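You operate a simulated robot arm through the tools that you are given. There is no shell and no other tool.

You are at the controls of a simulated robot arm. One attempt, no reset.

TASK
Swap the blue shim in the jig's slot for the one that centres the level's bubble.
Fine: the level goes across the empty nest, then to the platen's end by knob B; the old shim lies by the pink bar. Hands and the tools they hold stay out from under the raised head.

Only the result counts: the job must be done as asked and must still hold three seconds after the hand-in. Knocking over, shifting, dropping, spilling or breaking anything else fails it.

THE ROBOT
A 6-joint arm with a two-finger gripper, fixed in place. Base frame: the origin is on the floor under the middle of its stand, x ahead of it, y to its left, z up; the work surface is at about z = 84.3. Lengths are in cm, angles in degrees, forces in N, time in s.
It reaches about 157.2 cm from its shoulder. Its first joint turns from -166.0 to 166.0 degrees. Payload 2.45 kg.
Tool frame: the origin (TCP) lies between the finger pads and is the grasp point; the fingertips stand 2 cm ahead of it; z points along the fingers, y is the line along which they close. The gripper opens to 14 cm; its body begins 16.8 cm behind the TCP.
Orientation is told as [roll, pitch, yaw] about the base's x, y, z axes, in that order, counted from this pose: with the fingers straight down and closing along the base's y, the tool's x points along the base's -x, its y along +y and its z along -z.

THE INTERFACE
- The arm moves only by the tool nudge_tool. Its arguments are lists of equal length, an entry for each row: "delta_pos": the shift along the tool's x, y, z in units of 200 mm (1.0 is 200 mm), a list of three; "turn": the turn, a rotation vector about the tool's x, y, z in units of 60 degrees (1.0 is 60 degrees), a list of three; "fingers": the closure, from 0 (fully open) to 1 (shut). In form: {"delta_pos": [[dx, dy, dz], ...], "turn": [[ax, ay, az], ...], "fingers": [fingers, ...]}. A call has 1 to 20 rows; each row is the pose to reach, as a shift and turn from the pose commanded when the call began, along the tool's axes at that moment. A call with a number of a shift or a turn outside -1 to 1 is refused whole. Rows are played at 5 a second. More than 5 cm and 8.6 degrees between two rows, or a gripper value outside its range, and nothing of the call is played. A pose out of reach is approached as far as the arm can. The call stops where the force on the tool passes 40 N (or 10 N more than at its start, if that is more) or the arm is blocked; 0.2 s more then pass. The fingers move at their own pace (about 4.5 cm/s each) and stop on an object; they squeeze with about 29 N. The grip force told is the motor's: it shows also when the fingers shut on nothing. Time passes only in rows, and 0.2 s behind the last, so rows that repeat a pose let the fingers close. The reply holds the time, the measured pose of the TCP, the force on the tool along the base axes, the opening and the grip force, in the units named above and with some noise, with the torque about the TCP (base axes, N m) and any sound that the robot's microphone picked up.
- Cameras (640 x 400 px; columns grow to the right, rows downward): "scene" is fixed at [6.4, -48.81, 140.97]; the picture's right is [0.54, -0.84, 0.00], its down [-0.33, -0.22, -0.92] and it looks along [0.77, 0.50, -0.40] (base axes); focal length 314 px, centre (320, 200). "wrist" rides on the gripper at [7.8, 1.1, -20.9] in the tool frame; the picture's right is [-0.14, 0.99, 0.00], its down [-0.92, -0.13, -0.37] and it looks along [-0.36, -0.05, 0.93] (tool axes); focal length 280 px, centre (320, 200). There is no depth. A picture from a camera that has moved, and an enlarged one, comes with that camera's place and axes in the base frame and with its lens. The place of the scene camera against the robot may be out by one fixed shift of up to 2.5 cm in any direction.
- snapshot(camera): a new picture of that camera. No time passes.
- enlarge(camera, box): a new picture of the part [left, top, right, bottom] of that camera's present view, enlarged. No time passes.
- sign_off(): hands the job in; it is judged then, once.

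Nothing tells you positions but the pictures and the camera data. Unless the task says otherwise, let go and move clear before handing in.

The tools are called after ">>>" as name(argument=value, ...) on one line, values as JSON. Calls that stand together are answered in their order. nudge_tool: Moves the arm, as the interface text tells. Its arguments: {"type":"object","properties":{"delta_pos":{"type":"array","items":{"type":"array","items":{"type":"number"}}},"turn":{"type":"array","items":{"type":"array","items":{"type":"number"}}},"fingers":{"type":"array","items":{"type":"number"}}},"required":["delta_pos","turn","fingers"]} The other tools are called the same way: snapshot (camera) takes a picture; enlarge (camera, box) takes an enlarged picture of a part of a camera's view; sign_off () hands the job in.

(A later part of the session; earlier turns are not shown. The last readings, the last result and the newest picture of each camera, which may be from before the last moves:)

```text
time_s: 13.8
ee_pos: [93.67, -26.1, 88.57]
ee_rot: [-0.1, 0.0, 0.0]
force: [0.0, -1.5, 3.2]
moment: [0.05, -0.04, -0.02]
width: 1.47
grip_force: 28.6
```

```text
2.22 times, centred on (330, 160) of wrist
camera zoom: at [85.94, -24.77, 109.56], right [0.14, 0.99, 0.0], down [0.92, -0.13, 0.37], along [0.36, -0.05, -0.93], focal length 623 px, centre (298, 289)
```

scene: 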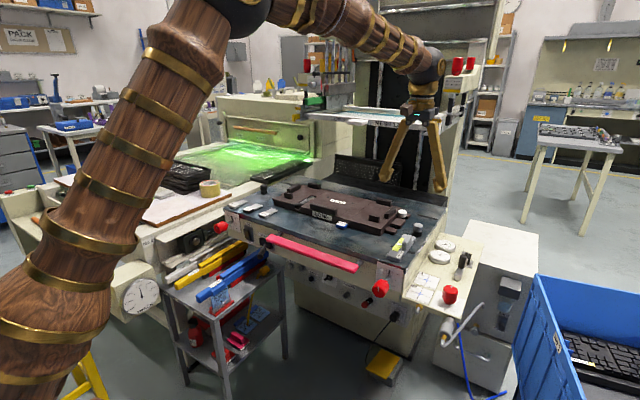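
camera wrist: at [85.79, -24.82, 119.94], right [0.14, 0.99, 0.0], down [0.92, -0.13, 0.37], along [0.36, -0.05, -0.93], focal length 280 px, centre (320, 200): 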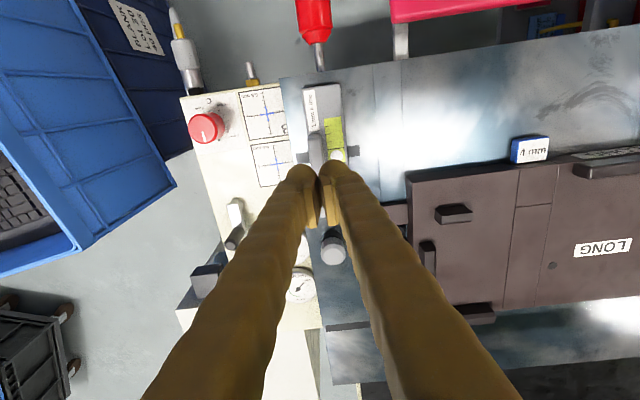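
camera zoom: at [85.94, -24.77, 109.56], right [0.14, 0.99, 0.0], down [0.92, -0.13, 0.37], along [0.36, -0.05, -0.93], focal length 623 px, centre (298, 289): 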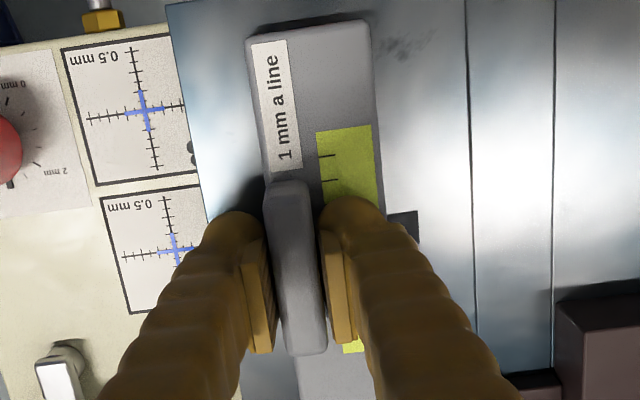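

>>> nudge_tool(delta_pos=[[0, 0, -0.01], [0, 0, -0.02], [0, 0, -0.035], [0, 0, -0.05], [0, 0, -0.05]], turn=[[0, 0, 0], [0, 0, 0], [0, 0, 0], [0, 0, 0], [0, 0, 0]], fingers=[1, 1, 1, 1, 1])

>>> enlarge(camera="scene", box=[390, 210, 450, 260])

>>> enlarge(camera="wrist", box=[260, 70, 400, 250])

```text
time_s: 15.0
ee_pos: [93.74, -25.84, 89.62]
ee_rot: [-0.1, 0.0, -0.1]
force: [-1.3, 0.1, -1.1]
moment: [0.0, -0.02, -0.04]
width: 1.46
grip_force: 28.7
```

```text
8.00 times, centred on (420, 235) of scene
camera zoom: at [6.4, -48.81, 140.97], right [0.54, -0.84, 0.0], down [-0.33, -0.22, -0.92], along [0.77, 0.5, -0.4], focal length 2508 px, centre (-480, -80)
```

zoom: 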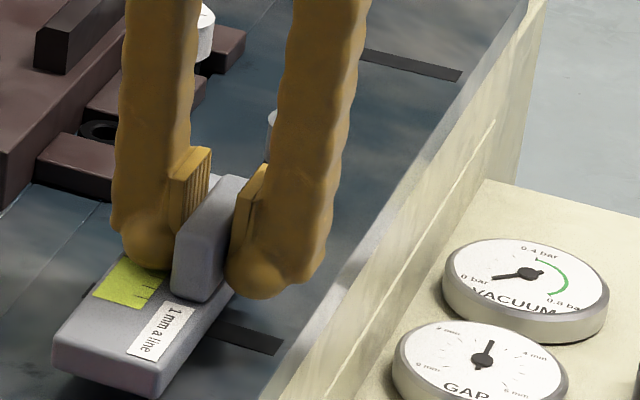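

```text
2.22 times, centred on (330, 160) of wrist
camera zoom: at [86.0, -24.74, 110.58], right [0.14, 0.99, 0.0], down [0.92, -0.13, 0.37], along [0.36, -0.05, -0.93], focal length 623 px, centre (298, 289)
```

zoom: 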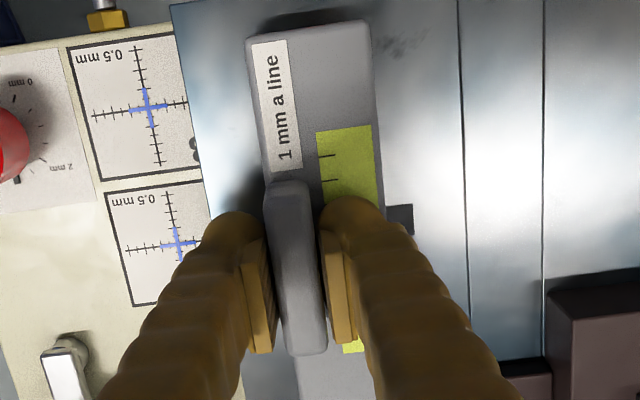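

It is lifting with the hand this time. I'll raise slowly to clear the jig's stops.

>>> nudge_tool(delta_pos=[[0, 0, -0.03], [0, 0, -0.07], [0, 0, -0.12], [0, 0, -0.17], [0, 0, -0.22], [0, 0, -0.27], [0, 0, -0.32], [0, 0, -0.36], [0, 0, -0.38]], turn=[[0, 0, 0], [0, 0, 0], [0, 0, 0], [0, 0, 0], [0, 0, 0], [0, 0, 0], [0, 0, 0], [0, 0, 0], [0, 0, 0]], fingers=[1, 1, 1, 1, 1, 1, 1, 1, 1])

>>> snapshot(camera="wrist")

>>> enlarge(camera="scene", box=[380, 170, 460, 260])

```text
time_s: 17.0
ee_pos: [93.81, -25.91, 97.22]
ee_rot: [0.0, 0.0, 0.0]
force: [0.4, 0.4, -1.2]
moment: [-0.01, -0.03, 0.02]
width: 1.46
grip_force: 29.1
```

```text
taken
camera wrist: at [86.04, -24.7, 118.19], right [0.14, 0.99, 0.0], down [0.92, -0.13, 0.37], along [0.36, -0.05, -0.93], focal length 280 px, centre (320, 200)
```

wrist: 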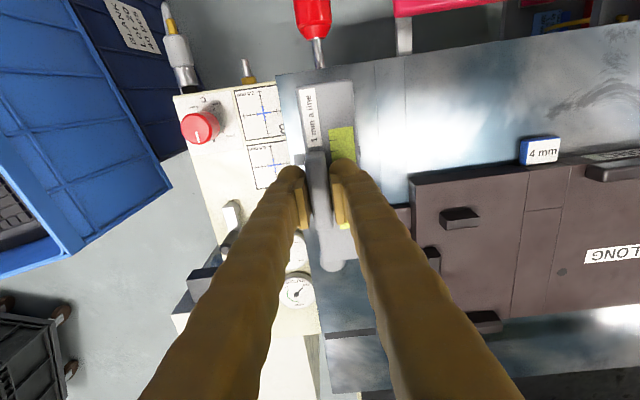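

```text
4.44 times, centred on (420, 215) of scene
camera zoom: at [6.4, -48.81, 140.97], right [0.54, -0.84, 0.0], down [-0.33, -0.22, -0.92], along [0.77, 0.5, -0.4], focal length 1393 px, centre (-124, 133)
```

zoom: 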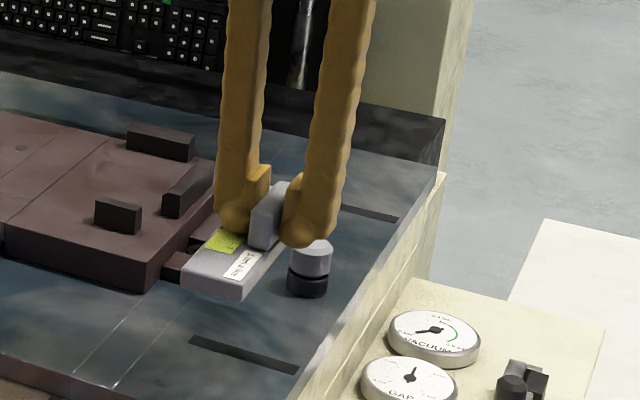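

The level is held securely. I'll carry it over the jig's middle at this height, level still pointing front-to-back.

>>> nudge_tool(delta_pos=[[-0.03, 0.05, 0], [-0.08, 0.15, 0], [-0.13, 0.27, 0], [-0.18, 0.39, 0], [-0.24, 0.51, 0], [-0.3, 0.63, 0], [-0.36, 0.74, 0], [-0.4, 0.82, 0]], turn=[[0, 0, 0], [0, 0, 0], [0, 0, 0], [0, 0, 0], [0, 0, 0], [0, 0, 0], [0, 0, 0], [0, 0, 0]], fingers=[1, 1, 1, 1, 1, 1, 1, 1])

>>> nudge_tool(delta_pos=[[-0.03, 0.07, 0], [-0.08, 0.18, 0], [-0.13, 0.3, 0], [-0.18, 0.42, 0], [-0.24, 0.54, 0], [-0.3, 0.66, 0], [-0.35, 0.75, 0], [-0.385, 0.81, 0], [-0.385, 0.81, 0]], turn=[[0, 0, 0], [0, 0, 0], [0, 0, 0], [0, 0, 0], [0, 0, 0], [0, 0, 0], [0, 0, 0], [0, 0, 0], [0, 0, 0]], fingers=[1, 1, 1, 1, 1, 1, 1, 1, 1])

>>> snapshot(camera="wrist")

>>> snapshot(camera="scene")

>>> enlarge(camera="scene", box=[270, 150, 420, 250])

```text
time_s: 18.8
ee_pos: [101.73, -9.89, 97.1]
ee_rot: [0.0, 0.1, 0.0]
force: [-0.2, -1.0, -1.3]
moment: [0.01, -0.01, -0.03]
width: 1.51
grip_force: 29.3
```

```text
time_s: 20.8
ee_pos: [109.38, 6.78, 97.2]
ee_rot: [0.0, 0.0, 0.0]
force: [0.0, 0.6, -1.3]
moment: [-0.04, 0.01, -0.03]
width: 1.49
grip_force: 28.9
```

```text
taken
camera wrist: at [101.54, 7.91, 118.23], right [0.14, 0.99, 0.0], down [0.92, -0.13, 0.37], along [0.36, -0.05, -0.93], focal length 280 px, centre (320, 200)
```

wrist: 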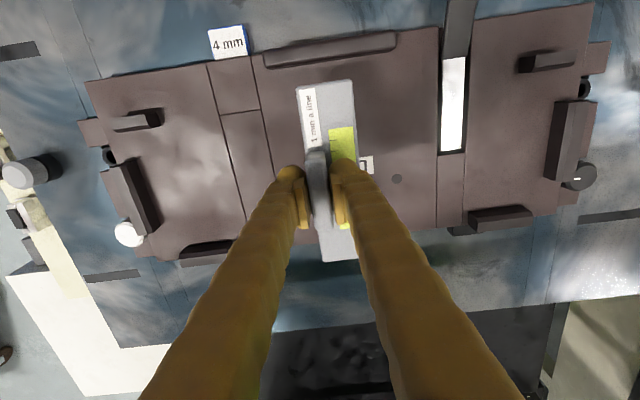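

```text
taken
```

scene: 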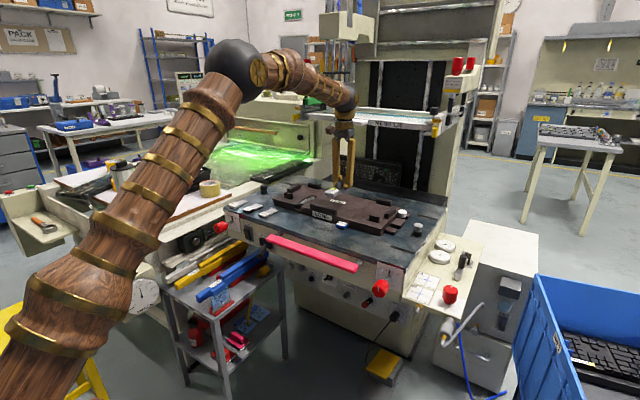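

```text
4.00 times, centred on (345, 200) of scene
camera zoom: at [6.4, -48.81, 140.97], right [0.54, -0.84, 0.0], down [-0.33, -0.22, -0.92], along [0.77, 0.5, -0.4], focal length 1254 px, centre (220, 200)
```

zoom: 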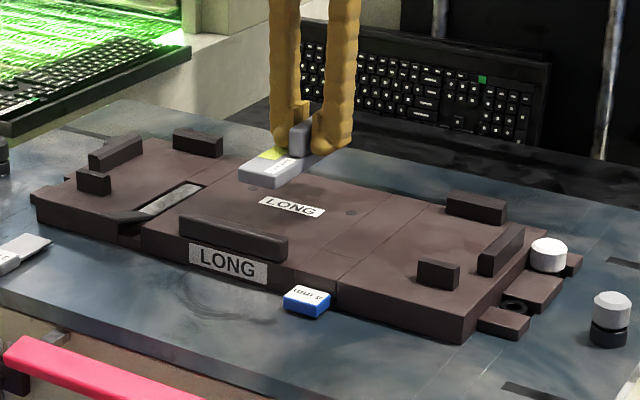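

The level is over the bare middle of the nest, clear of the rail and slots. I'll lower it to just above the jig surface, then creep down until contact.

>>> nudge_tool(delta_pos=[[0, 0, 0.06], [0, 0, 0.12], [0, 0, 0.18], [0, 0, 0.22], [0, 0, 0.25], [0, 0, 0.25]], turn=[[0, 0, 0], [0, 0, 0], [0, 0, 0], [0, 0, 0], [0, 0, 0], [0, 0, 0]], fingers=[1, 1, 1, 1, 1, 1])

>>> enlarge(camera="scene", box=[300, 170, 390, 230])

>>> snapshot(camera="wrist")

```text
time_s: 22.2
ee_pos: [109.52, 6.63, 92.25]
ee_rot: [0.0, -0.1, 0.0]
force: [-1.1, -0.4, -0.7]
moment: [0.02, 0.04, -0.01]
width: 1.52
grip_force: 29.0
```

```text
6.67 times, centred on (345, 200) of scene
camera zoom: at [6.4, -48.81, 140.97], right [0.54, -0.84, 0.0], down [-0.33, -0.22, -0.92], along [0.77, 0.5, -0.4], focal length 2090 px, centre (153, 200)
```

zoom: 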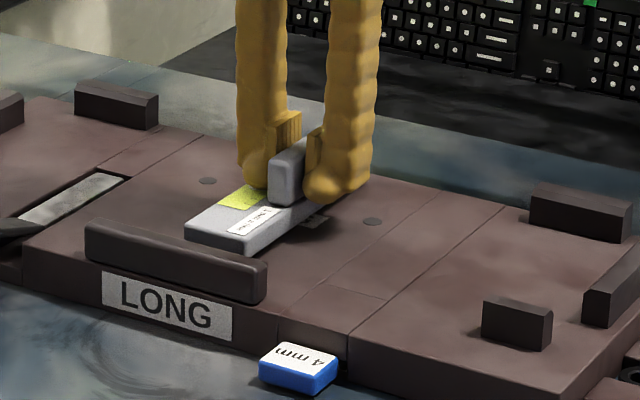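

```text
taken
camera wrist: at [101.7, 7.88, 113.21], right [0.14, 0.99, 0.0], down [0.92, -0.13, 0.37], along [0.36, -0.05, -0.93], focal length 280 px, centre (320, 200)
```

wrist: 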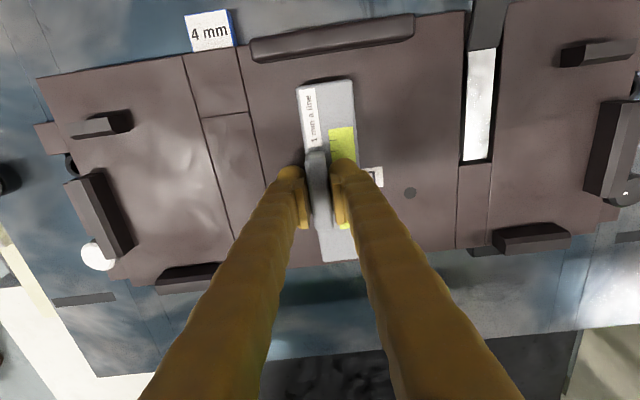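

>>> nudge_tool(delta_pos=[[0, 0, 0.01], [0, 0, 0.02], [0, 0, 0.03]], turn=[[0, 0, 0], [0, 0, 0], [0, 0, 0]], fingers=[1, 1, 1])

>>> enlarge(camera="scene", box=[315, 185, 365, 220])

```text
time_s: 23.0
ee_pos: [109.46, 6.52, 91.67]
ee_rot: [0.0, 0.0, -0.1]
force: [0.8, -0.8, -1.3]
moment: [-0.01, 0.02, 0.03]
width: 1.45
grip_force: 29.1
```

```text
11.43 times, centred on (340, 202) of scene
camera zoom: at [6.4, -48.81, 140.97], right [0.54, -0.84, 0.0], down [-0.33, -0.22, -0.92], along [0.77, 0.5, -0.4], focal length 3583 px, centre (91, 171)
```

zoom: 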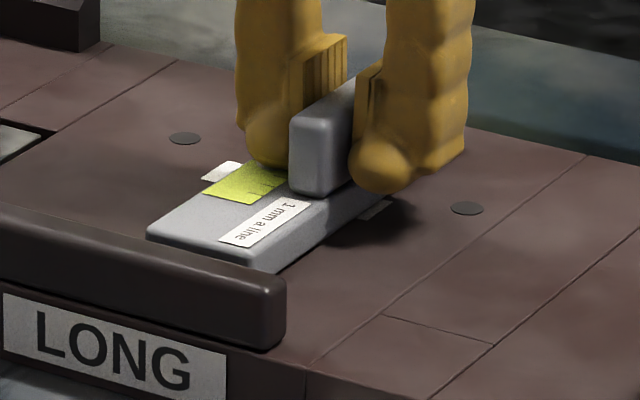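

>>> nudge_tool(delta_pos=[[0, 0, 0.008], [0, 0, 0.016]], turn=[[0, 0, 0], [0, 0, 0]], fingers=[1, 1])

>>> enlarge(camera="scene", box=[315, 185, 365, 220])

```text
time_s: 23.6
ee_pos: [109.48, 6.57, 91.55]
ee_rot: [0.0, -0.2, 0.0]
force: [-4.0, -0.7, 26.8]
moment: [0.1, 0.25, -0.01]
width: 1.49
grip_force: 29.0
```

```text
11.43 times, centred on (340, 202) of scene
camera zoom: at [6.4, -48.81, 140.97], right [0.54, -0.84, 0.0], down [-0.33, -0.22, -0.92], along [0.77, 0.5, -0.4], focal length 3583 px, centre (91, 171)
```

zoom: 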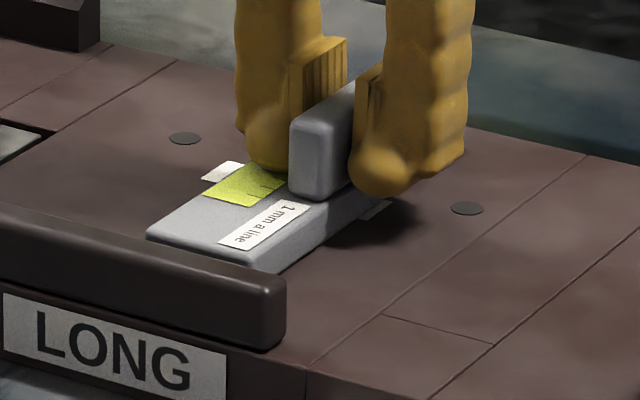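

The level touched down at TCP z ≈ 91.6. I'll relieve the pressure, open the fingers, and lift away to read the bubble.

>>> nudge_tool(delta_pos=[[0, 0, -0.01], [0, 0, -0.012], [0, 0, -0.012], [0, 0, -0.012], [0, 0, -0.012], [0, 0, -0.03], [0, 0, -0.1], [0, 0, -0.25], [0, 0, -0.4]], turn=[[0, 0, 0], [0, 0, 0], [0, 0, 0], [0, 0, 0], [0, 0, 0], [0, 0, 0], [0, 0, 0], [0, 0, 0], [0, 0, 0]], fingers=[1, 1, 0.75, 0.65, 0.6, 0.6, 0.6, 0.6, 0.6])

>>> snapshot(camera="wrist")

>>> enlarge(camera="wrist", box=[260, 70, 400, 250])

>>> enlarge(camera="scene", box=[315, 180, 365, 220])

```text
time_s: 25.6
ee_pos: [109.78, 6.79, 99.31]
ee_rot: [0.0, 0.0, 0.0]
force: [0.6, 0.2, -0.2]
moment: [0.0, 0.02, -0.01]
width: 5.6
grip_force: 0.0
```

```text
taken
camera wrist: at [101.9, 7.95, 120.28], right [0.14, 0.99, 0.0], down [0.92, -0.13, 0.37], along [0.36, -0.05, -0.93], focal length 280 px, centre (320, 200)
```

wrist: 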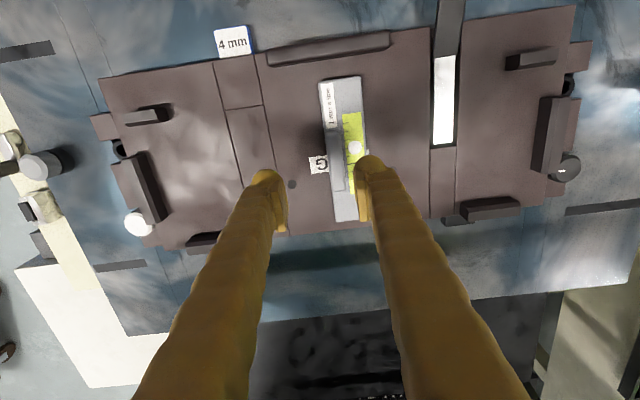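

```text
2.22 times, centred on (330, 160) of wrist
camera zoom: at [101.9, 7.95, 120.28], right [0.14, 0.99, 0.0], down [0.92, -0.13, 0.37], along [0.36, -0.05, -0.93], focal length 623 px, centre (298, 289)
```

zoom: 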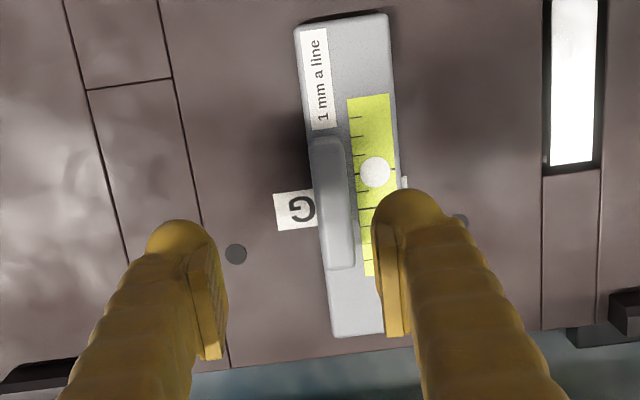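

```text
10.00 times, centred on (340, 200) of scene
camera zoom: at [6.4, -48.81, 140.97], right [0.54, -0.84, 0.0], down [-0.33, -0.22, -0.92], along [0.77, 0.5, -0.4], focal length 3135 px, centre (120, 200)
```

zoom: 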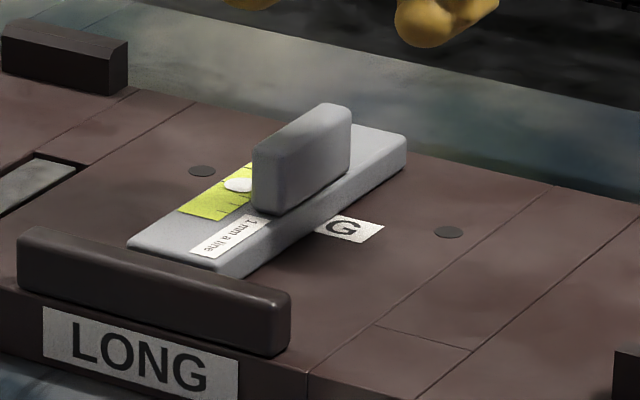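

The level now shows slightly left of where I set it (about 2 cm toward +y), and the bubble seems off-centre toward the front. I'll zoom in on the bubble to count lines.

>>> enlarge(camera="wrist", box=[325, 100, 385, 200])

>>> enlarge(camera="scene", box=[325, 187, 355, 210])

```text
4.00 times, centred on (355, 150) of wrist
camera zoom: at [101.9, 7.95, 120.28], right [0.14, 0.99, 0.0], down [0.92, -0.13, 0.37], along [0.36, -0.05, -0.93], focal length 1122 px, centre (180, 400)
```

zoom: 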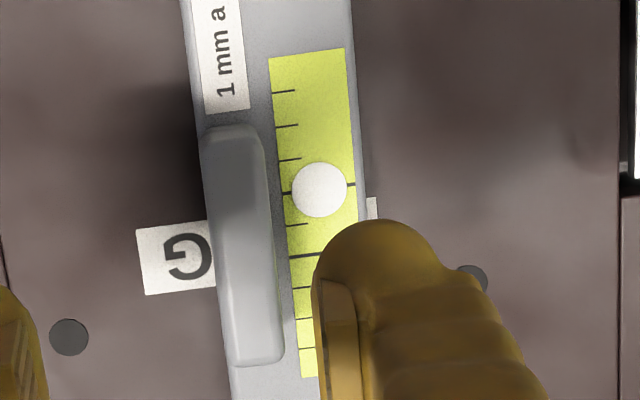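

```text
16.00 times, centred on (340, 198) of scene
camera zoom: at [6.4, -48.81, 140.97], right [0.54, -0.84, 0.0], down [-0.33, -0.22, -0.92], along [0.77, 0.5, -0.4], focal length 5016 px, centre (0, 224)
```

zoom: 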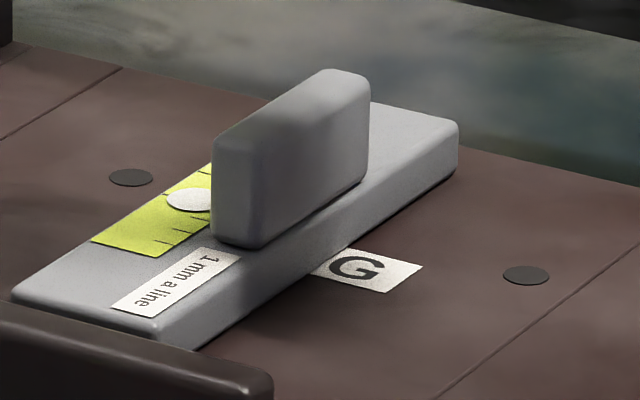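

The bubble sits one line (1 mm) toward the front, so with the 4 mm shim the jig's front seems 1 mm high, pointing to the 3 mm shim. First I'll wait a moment and check the level is at rest and the reading is stable, opening the fingers away from the view.

>>> nudge_tool(delta_pos=[[0, 0, -0.05], [0, 0, -0.15], [0, 0, -0.25], [0, 0, -0.3], [0, 0, -0.3], [0, 0, -0.3]], turn=[[0, 0, 0], [0, 0, 0], [0, 0, 0], [0, 0, 0], [0, 0, 0], [0, 0, 0]], fingers=[0.5, 0.3, 0.1, 0, 0, 0])

>>> snapshot(camera="wrist")

>>> enlarge(camera="wrist", box=[300, 80, 390, 220])

>>> enlarge(camera="scene", box=[325, 187, 355, 210])

```text
time_s: 27.0
ee_pos: [109.44, 6.78, 105.42]
ee_rot: [0.0, -0.1, 0.0]
force: [-0.4, -0.3, 0.1]
moment: [-0.01, -0.02, 0.04]
width: 14.0
grip_force: 0.0
```

```text
taken
camera wrist: at [101.63, 7.88, 126.42], right [0.14, 0.99, 0.0], down [0.92, -0.13, 0.37], along [0.36, -0.05, -0.93], focal length 280 px, centre (320, 200)
```

wrist: 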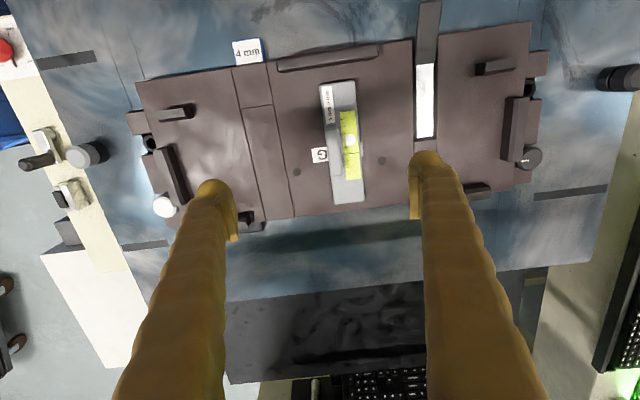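

```text
2.86 times, centred on (345, 150) of wrist
camera zoom: at [101.63, 7.88, 126.42], right [0.14, 0.99, 0.0], down [0.92, -0.13, 0.37], along [0.36, -0.05, -0.93], focal length 801 px, centre (249, 343)
```

zoom: 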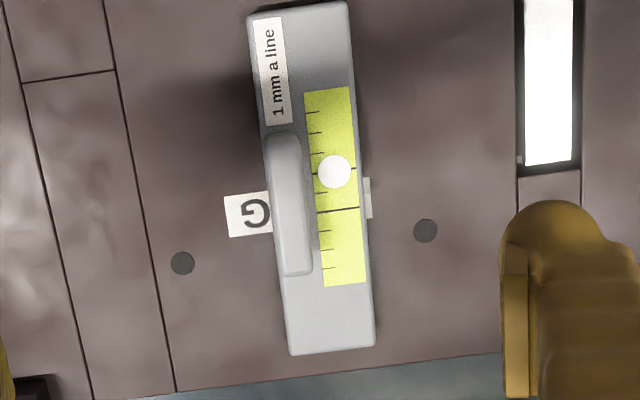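

```text
16.00 times, centred on (340, 198) of scene
camera zoom: at [6.4, -48.81, 140.97], right [0.54, -0.84, 0.0], down [-0.33, -0.22, -0.92], along [0.77, 0.5, -0.4], focal length 5016 px, centre (0, 224)
```

zoom: 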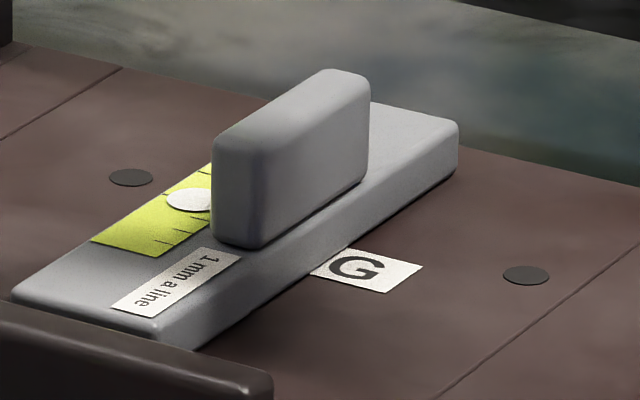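

The reading is stable at one line toward the front. Before pulling the blue shim I'll look closely at the fingertips' shape and at the shim handle.

>>> enlarge(camera="scene", box=[320, 120, 400, 190])

>>> enlarge(camera="scene", box=[325, 210, 365, 235])

>>> enlarge(camera="wrist", box=[220, 30, 290, 80])

>>> enlarge(camera="scene", box=[220, 195, 285, 225])

```text
5.71 times, centred on (360, 155) of scene
camera zoom: at [6.4, -48.81, 140.97], right [0.54, -0.84, 0.0], down [-0.33, -0.22, -0.92], along [0.77, 0.5, -0.4], focal length 1791 px, centre (91, 457)
```

zoom: 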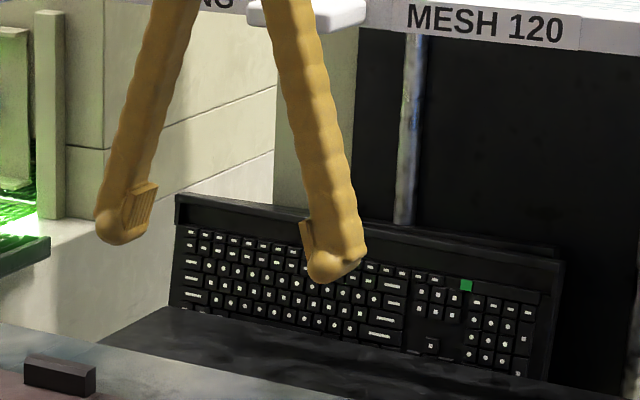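

```text
16.00 times, centred on (345, 222) of scene
camera zoom: at [6.4, -48.81, 140.97], right [0.54, -0.84, 0.0], down [-0.33, -0.22, -0.92], along [0.77, 0.5, -0.4], focal length 5016 px, centre (-80, -160)
```

zoom: 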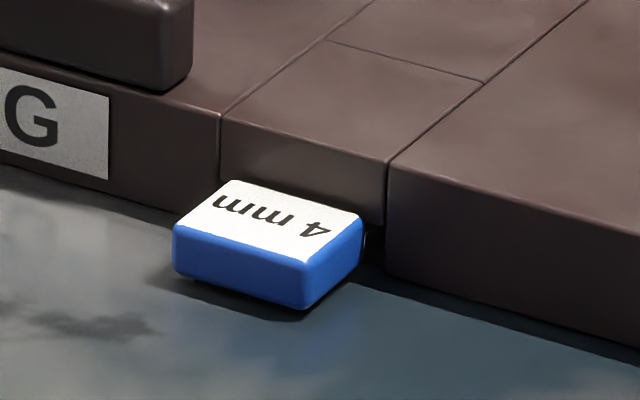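

```text
8.00 times, centred on (255, 55) of wrist
camera zoom: at [101.63, 7.88, 126.42], right [0.14, 0.99, 0.0], down [0.92, -0.13, 0.37], along [0.36, -0.05, -0.93], focal length 2243 px, centre (840, 1360)
```

zoom: 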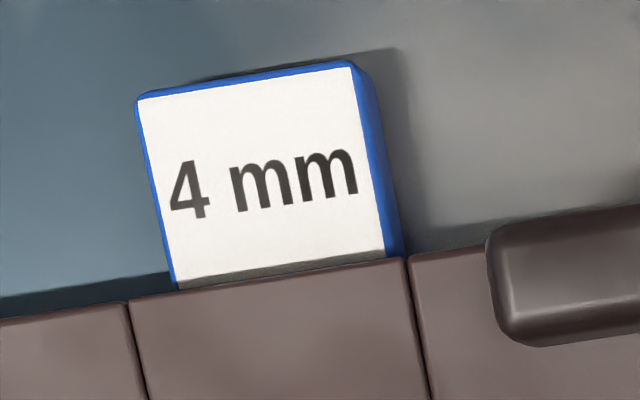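

```text
9.85 times, centred on (252, 210) of scene
camera zoom: at [6.4, -48.81, 140.97], right [0.54, -0.84, 0.0], down [-0.33, -0.22, -0.92], along [0.77, 0.5, -0.4], focal length 3087 px, centre (985, 102)
```

zoom: 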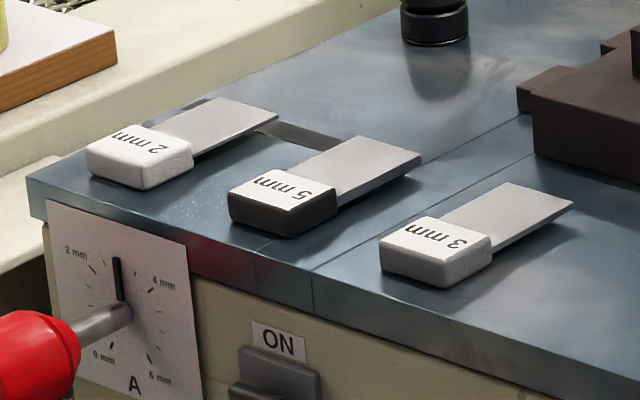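

The finger pads start about 1 cm above the tips, so I'll grip the low shim handle with the fingers tilted ~30° forward for more pad contact. I'll back away from the level at height, then tilt in front of the blue shim.

>>> nudge_tool(delta_pos=[[0.15, 0, 0], [0.35, -0.05, 0], [0.55, -0.15, 0], [0.75, -0.25, 0], [0.9, -0.33, 0], [0.95, -0.365, 0]], turn=[[0, 0, 0], [0, 0, 0], [0, 0, 0], [0, 0, 0], [0, 0, 0], [0, 0, 0]], fingers=[0, 0, 0, 0, 0, 0])

>>> nudge_tool(delta_pos=[[0, 0, 0], [0, 0, 0], [0, 0, 0], [0, 0, 0]], turn=[[0, -0.13, 0], [0, -0.26, 0], [0, -0.39, 0], [0, -0.5, 0]], fingers=[0.3, 0.5, 0.57, 0.57])

>>> snapshot(camera="wrist")

>>> snapshot(camera="scene")

```text
time_s: 28.4
ee_pos: [90.45, -0.66, 104.98]
ee_rot: [0.0, 0.0, 0.1]
force: [0.1, 0.2, -0.1]
moment: [0.01, -0.01, -0.01]
width: 13.98
grip_force: 0.1
```

```text
time_s: 29.4
ee_pos: [90.43, -0.65, 105.19]
ee_rot: [0.0, -30.1, 0.0]
force: [0.1, -0.1, 0.2]
moment: [0.0, -0.01, 0.02]
width: 6.04
grip_force: 0.1
```

```text
taken
camera wrist: at [73.21, 0.57, 119.47], right [0.12, 0.99, 0.07], down [0.61, -0.13, 0.78], along [0.78, -0.05, -0.62], focal length 280 px, centre (320, 200)
```

wrist: 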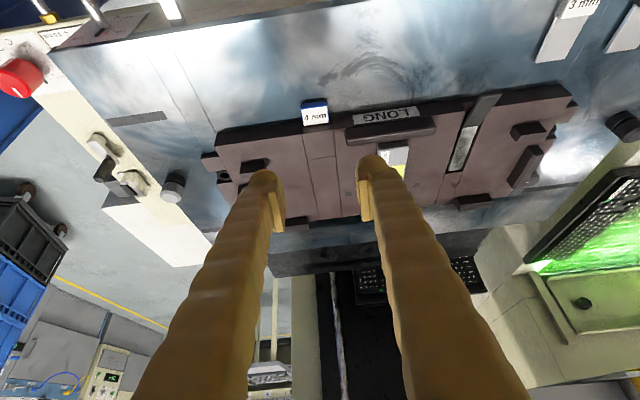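

```text
taken
```

scene: 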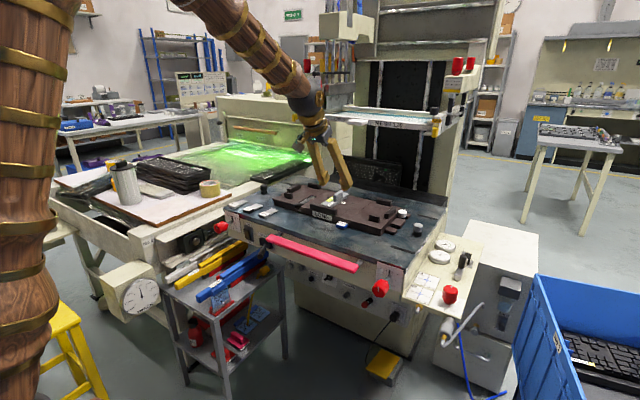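

The tilted fingers are above and in front of the blue handle (centre ≈ (96, -0.5)). I'll lower to a few centimetres above it and check alignment.

>>> nudge_tool(delta_pos=[[0.032, 0.0015, 0.156], [0.064, 0.003, 0.313], [0.096, 0.0045, 0.47], [0.128, 0.006, 0.626], [0.16, 0.0075, 0.76], [0.16, 0.0075, 0.782]], turn=[[0, 0, 0], [0, 0, 0], [0, 0, 0], [0, 0, 0], [0, 0, 0], [0, 0, 0]], fingers=[0.57, 0.57, 0.57, 0.57, 0.57, 0.57])

>>> snapshot(camera="wrist")

>>> enlarge(camera="scene", box=[310, 180, 390, 240])

```text
time_s: 30.8
ee_pos: [95.36, -0.36, 90.12]
ee_rot: [0.1, -29.9, 0.1]
force: [-14.0, -1.4, 1.4]
moment: [0.1, 0.0, 0.55]
width: 6.05
grip_force: 0.3
```

```text
taken
camera wrist: at [78.21, 0.82, 104.38], right [0.12, 0.99, 0.07], down [0.61, -0.13, 0.78], along [0.78, -0.05, -0.62], focal length 280 px, centre (320, 200)
```

wrist: 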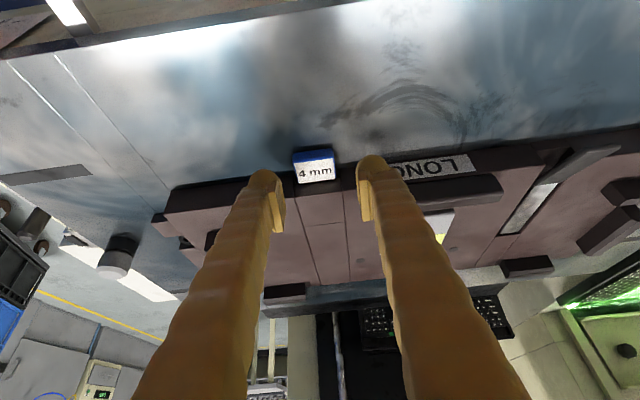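

```text
6.67 times, centred on (350, 210) of scene
camera zoom: at [6.4, -48.81, 140.97], right [0.54, -0.84, 0.0], down [-0.33, -0.22, -0.92], along [0.77, 0.5, -0.4], focal length 2090 px, centre (120, 133)
```

zoom: 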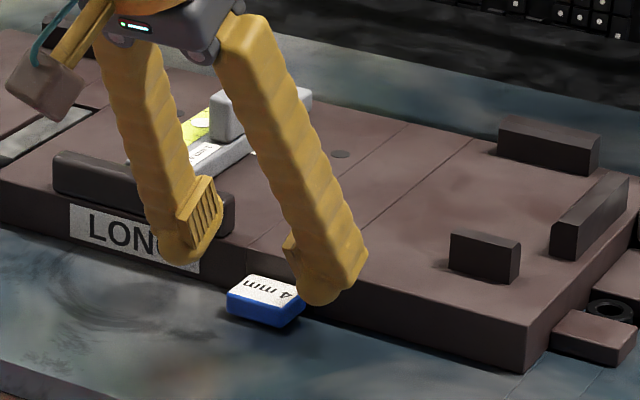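

The +y finger brushed the jig's front rail (−14 N in x). I'll back off 1 cm right away and check nothing moved.

>>> nudge_tool(delta_pos=[[0.0433, 0, -0.025], [0.0433, 0, -0.025]], turn=[[0, 0, 0], [0, 0, 0]], fingers=[0.57, 0.57])

>>> snapshot(camera="wrist")

>>> enlarge(camera="wrist", box=[240, 120, 420, 240])

>>> enlarge(camera="scene", box=[310, 180, 390, 240])

>>> enlarge(camera="scene", box=[380, 195, 430, 235])

```text
time_s: 31.4
ee_pos: [94.34, -0.43, 90.12]
ee_rot: [0.0, -30.0, 0.0]
force: [-0.2, -0.5, 0.1]
moment: [0.0, -0.01, 0.0]
width: 6.03
grip_force: 0.1
```

```text
taken
camera wrist: at [77.22, 0.83, 104.41], right [0.12, 0.99, 0.07], down [0.61, -0.13, 0.78], along [0.78, -0.05, -0.62], focal length 280 px, centre (320, 200)
```

wrist: 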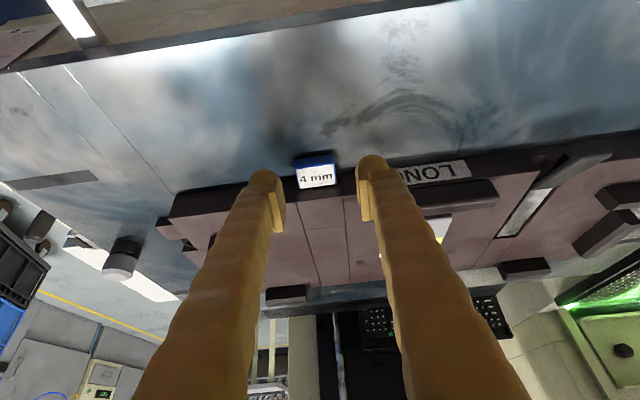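

```text
3.33 times, centred on (330, 180) of wrist
camera zoom: at [77.22, 0.83, 104.41], right [0.12, 0.99, 0.07], down [0.61, -0.13, 0.78], along [0.78, -0.05, -0.62], focal length 935 px, centre (287, 267)
```

zoom: 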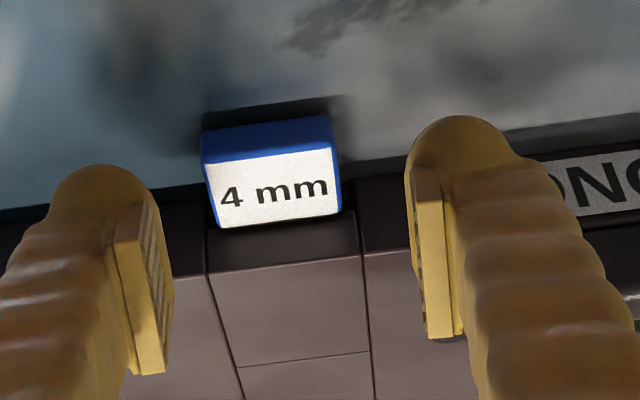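

```text
6.67 times, centred on (350, 210) of scene
camera zoom: at [6.4, -48.81, 140.97], right [0.54, -0.84, 0.0], down [-0.33, -0.22, -0.92], along [0.77, 0.5, -0.4], focal length 2090 px, centre (120, 133)
```

zoom: 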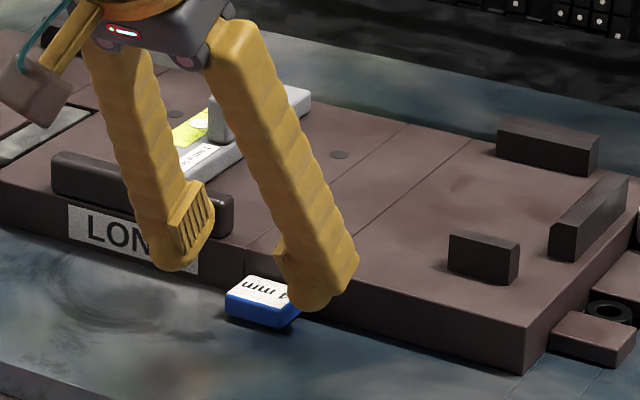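

```text
10.00 times, centred on (405, 215) of scene
camera zoom: at [6.4, -48.81, 140.97], right [0.54, -0.84, 0.0], down [-0.33, -0.22, -0.92], along [0.77, 0.5, -0.4], focal length 3135 px, centre (-530, 50)
```

zoom: 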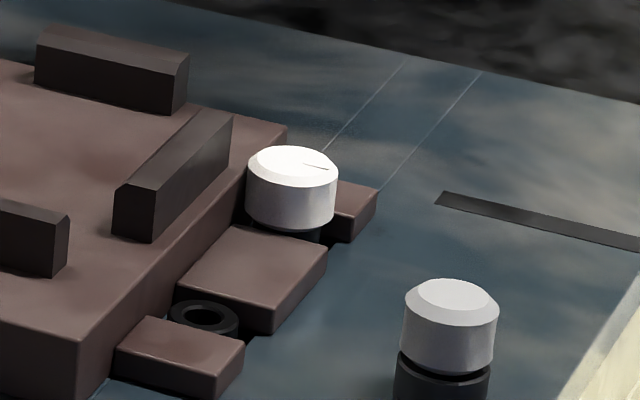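

Nothing moved. I'll descend here and then ease forward, creeping down to just touch the platen beside the handle.

>>> nudge_tool(delta_pos=[[0.026, 0, 0.045], [0.0525, 0, 0.0909], [0.037, 0, 0.1], [0.0222, 0, 0.1084]], turn=[[0, 0, 0], [0, 0, 0], [0, 0, 0], [0, 0, 0]], fingers=[0.57, 0.57, 0.57, 0.57])

>>> enlarge(camera="wrist", box=[240, 120, 420, 240])

>>> enlarge(camera="scene", box=[320, 195, 370, 235])

```text
time_s: 32.4
ee_pos: [95.23, -0.57, 88.24]
ee_rot: [0.0, -30.0, 0.1]
force: [0.0, 0.1, 0.0]
moment: [0.02, -0.01, -0.02]
width: 6.01
grip_force: 0.1
```

```text
3.33 times, centred on (330, 180) of wrist
camera zoom: at [77.93, 0.67, 102.38], right [0.12, 0.99, 0.07], down [0.61, -0.13, 0.78], along [0.78, -0.05, -0.62], focal length 935 px, centre (287, 267)
```

zoom: 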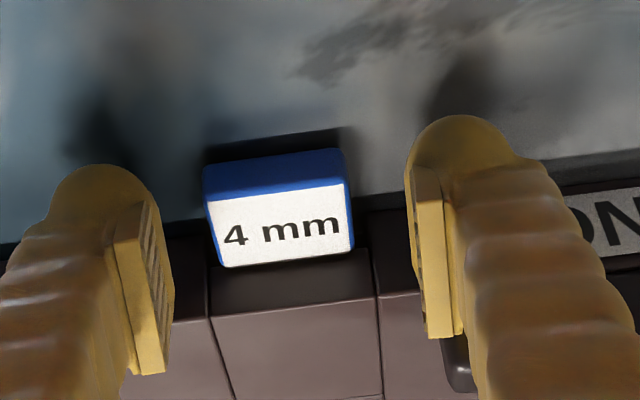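

```text
10.00 times, centred on (345, 215) of scene
camera zoom: at [6.4, -48.81, 140.97], right [0.54, -0.84, 0.0], down [-0.33, -0.22, -0.92], along [0.77, 0.5, -0.4], focal length 3135 px, centre (70, 50)
```

zoom: 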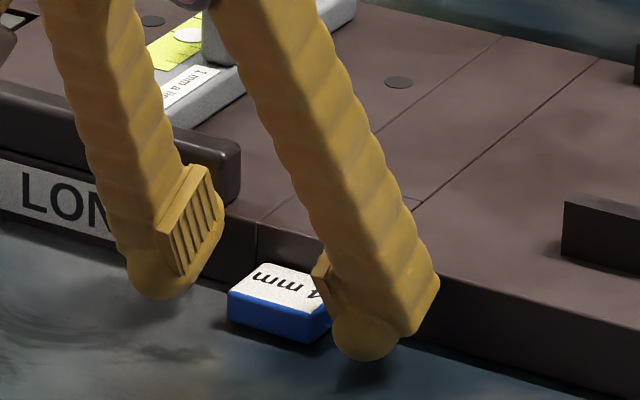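

>>> nudge_tool(delta_pos=[[0.005, 0, 0.00866], [0.01, 0, 0.0173], [0.015, 0, 0.026]], turn=[[0, 0, 0], [0, 0, 0], [0, 0, 0]], fingers=[0.57, 0.57, 0.57])

>>> nudge_tool(delta_pos=[[0.004, 0, 0.0065], [0.0075, 0, 0.013]], turn=[[0, 0, 0], [0, 0, 0]], fingers=[0.57, 0.57])

>>> enlarge(camera="scene", box=[320, 195, 370, 235])

>>> enlarge(camera="wrist", box=[240, 120, 420, 240])

```text
time_s: 33.2
ee_pos: [95.1, -0.48, 87.51]
ee_rot: [0.1, -30.1, 0.0]
force: [0.5, 0.0, -0.2]
moment: [0.02, 0.01, 0.03]
width: 6.02
grip_force: 0.0
```

```text
time_s: 33.8
ee_pos: [95.1, -0.52, 87.32]
ee_rot: [0.0, -30.1, 0.0]
force: [-7.1, -2.8, 23.5]
moment: [-0.06, 0.2, 0.05]
width: 6.07
grip_force: 0.4
```

```text
10.00 times, centred on (345, 215) of scene
camera zoom: at [6.4, -48.81, 140.97], right [0.54, -0.84, 0.0], down [-0.33, -0.22, -0.92], along [0.77, 0.5, -0.4], focal length 3135 px, centre (70, 50)
```

zoom: 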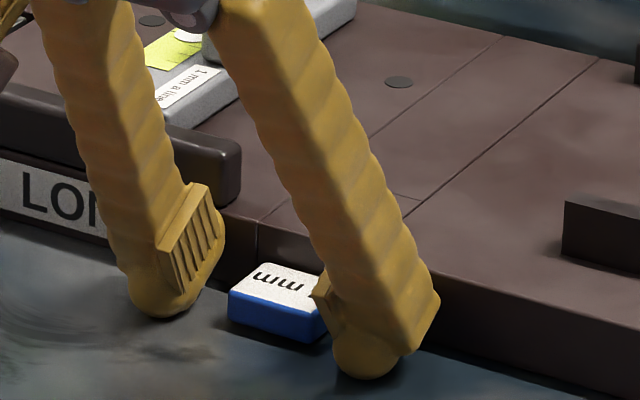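

```text
3.33 times, centred on (330, 180) of wrist
camera zoom: at [78.0, 0.68, 101.54], right [0.12, 0.99, 0.07], down [0.61, -0.13, 0.78], along [0.78, -0.05, -0.62], focal length 935 px, centre (287, 267)
```

zoom: 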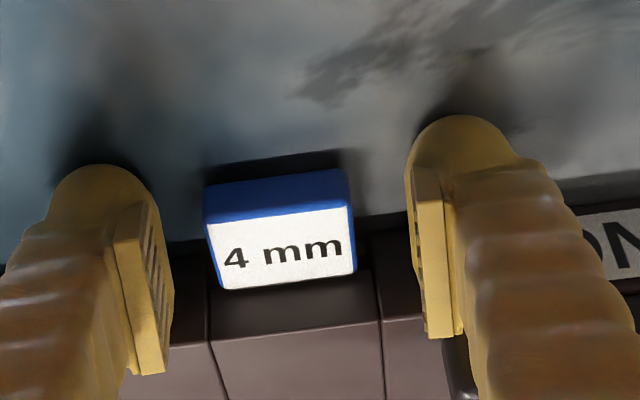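

Fingertips touched the platen at TCP z ≈ 87.35. I'll rise 1.5 mm and close on the blue handle.

>>> nudge_tool(delta_pos=[[-0.00375, 0, -0.0065], [-0.00375, 0, -0.0065], [-0.00375, 0, -0.0065], [-0.00375, 0, -0.0065], [-0.00375, 0, -0.0065]], turn=[[0, 0, 0], [0, 0, 0], [0, 0, 0], [0, 0, 0], [0, 0, 0]], fingers=[0.57, 0.75, 1, 1, 1])

>>> enlarge(camera="scene", box=[320, 195, 370, 235])

>>> enlarge(camera="wrist", box=[240, 120, 420, 240])

```text
time_s: 35.0
ee_pos: [95.15, -0.48, 87.46]
ee_rot: [0.0, -30.0, -0.1]
force: [-4.8, 1.6, 18.2]
moment: [0.1, -0.05, -0.06]
width: 3.54
grip_force: 29.5
```

```text
10.00 times, centred on (345, 215) of scene
camera zoom: at [6.4, -48.81, 140.97], right [0.54, -0.84, 0.0], down [-0.33, -0.22, -0.92], along [0.77, 0.5, -0.4], focal length 3135 px, centre (70, 50)
```

zoom: 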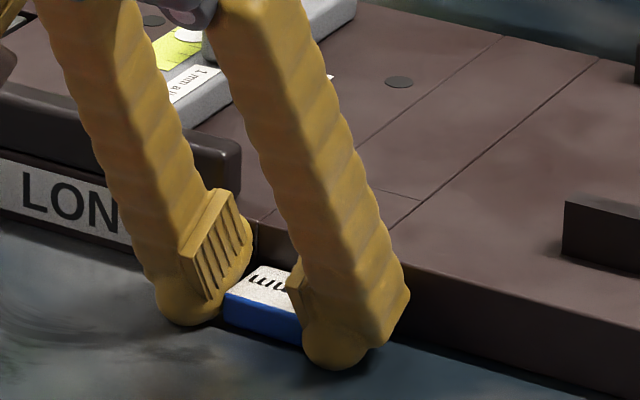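

```text
3.33 times, centred on (330, 180) of wrist
camera zoom: at [78.0, 0.72, 101.64], right [0.12, 0.99, 0.07], down [0.61, -0.13, 0.78], along [0.78, -0.05, -0.62], focal length 935 px, centre (287, 267)
```

zoom: 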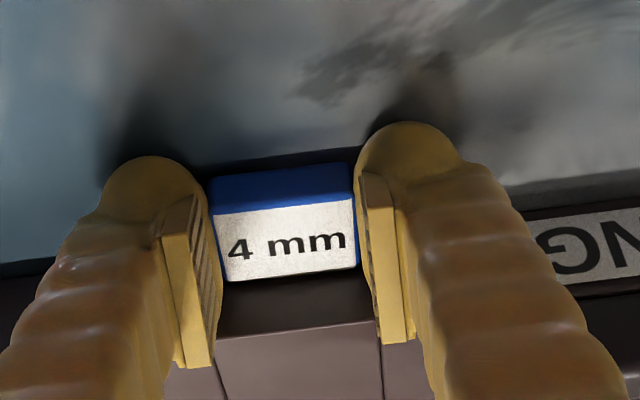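

The handle is gripped at 3.54 cm. I'll ease off the platen by 1 mm and draw the shim straight out toward the front.

>>> nudge_tool(delta_pos=[[-0.0025, 0, -0.0043], [0.0085, 0, -0.0106], [0.019, 0, -0.0168], [0.041, 0, -0.0293], [0.0625, 0, -0.042], [0.084, 0, -0.0543], [0.106, 0, -0.0668], [0.106, 0, -0.0668]], turn=[[0, 0, 0], [0, 0, 0], [0, 0, 0], [0, 0, 0], [0, 0, 0], [0, 0, 0], [0, 0, 0], [0, 0, 0]], fingers=[1, 1, 1, 1, 1, 1, 1, 1])

>>> enlarge(camera="scene", box=[305, 190, 385, 245])

>>> snapshot(camera="wrist")

```text
time_s: 36.8
ee_pos: [92.66, -0.57, 87.46]
ee_rot: [0.0, -29.9, 0.0]
force: [4.3, 1.7, 15.1]
moment: [0.06, -0.14, 0.03]
width: 3.55
grip_force: 28.5
```

```text
7.27 times, centred on (345, 218) of scene
camera zoom: at [6.4, -48.81, 140.97], right [0.54, -0.84, 0.0], down [-0.33, -0.22, -0.92], along [0.77, 0.5, -0.4], focal length 2280 px, centre (138, 73)
```

zoom: 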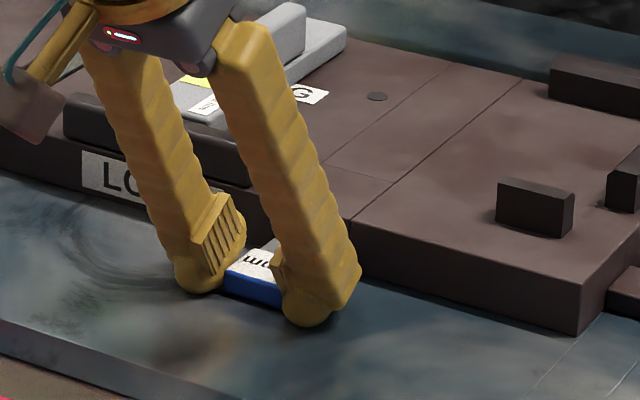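

```text
taken
camera wrist: at [75.46, 0.7, 101.64], right [0.12, 0.99, 0.07], down [0.61, -0.13, 0.78], along [0.78, -0.05, -0.62], focal length 280 px, centre (320, 200)
```

wrist: 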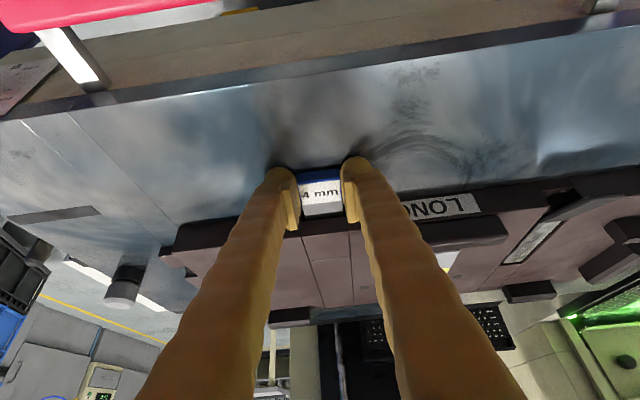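

>>> nudge_tool(delta_pos=[[0.018, 0, -0.0168], [0.04, 0, -0.0293], [0.0615, 0, -0.042], [0.083, 0, -0.0543], [0.105, 0, -0.0668], [0.126, 0, -0.0793], [0.148, 0, -0.0918], [0.17, 0, -0.1043], [0.19, 0, -0.1168], [0.19, 0, -0.1168]], turn=[[0, 0, 0], [0, 0, 0], [0, 0, 0], [0, 0, 0], [0, 0, 0], [0, 0, 0], [0, 0, 0], [0, 0, 0], [0, 0, 0], [0, 0, 0]], fingers=[1, 1, 1, 1, 1, 1, 1, 1, 1, 1])

>>> enlarge(camera="scene", box=[295, 190, 385, 250])

>>> snapshot(camera="wrist")

```text
time_s: 39.0
ee_pos: [88.27, -0.42, 87.53]
ee_rot: [0.0, -30.0, 0.0]
force: [0.2, 0.8, -0.5]
moment: [-0.02, 0.02, 0.0]
width: 3.55
grip_force: 28.6
```

```text
6.67 times, centred on (340, 220) of scene
camera zoom: at [6.4, -48.81, 140.97], right [0.54, -0.84, 0.0], down [-0.33, -0.22, -0.92], along [0.77, 0.5, -0.4], focal length 2090 px, centre (187, 67)
```

zoom: 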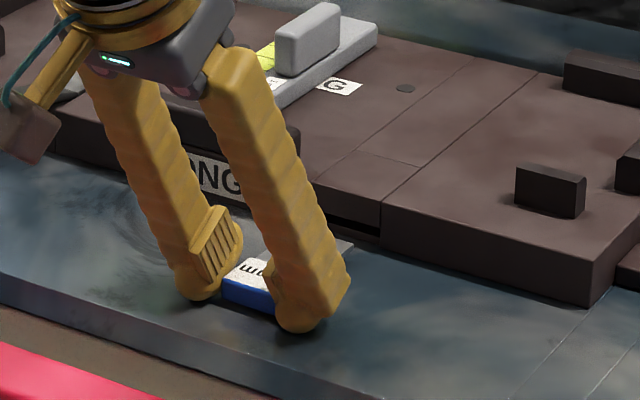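

```text
taken
camera wrist: at [70.99, 0.75, 101.82], right [0.12, 0.99, 0.07], down [0.61, -0.13, 0.78], along [0.78, -0.05, -0.62], focal length 280 px, centre (320, 200)
```

wrist: 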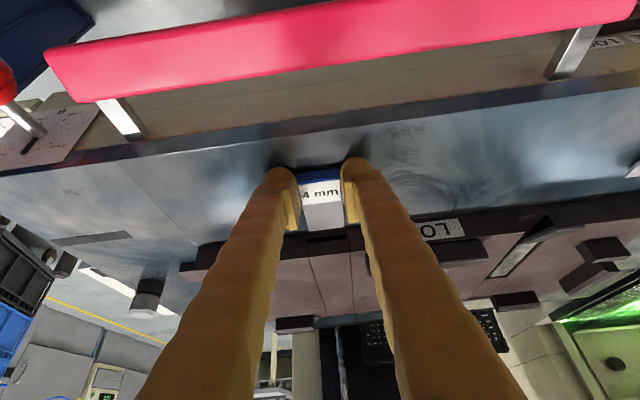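

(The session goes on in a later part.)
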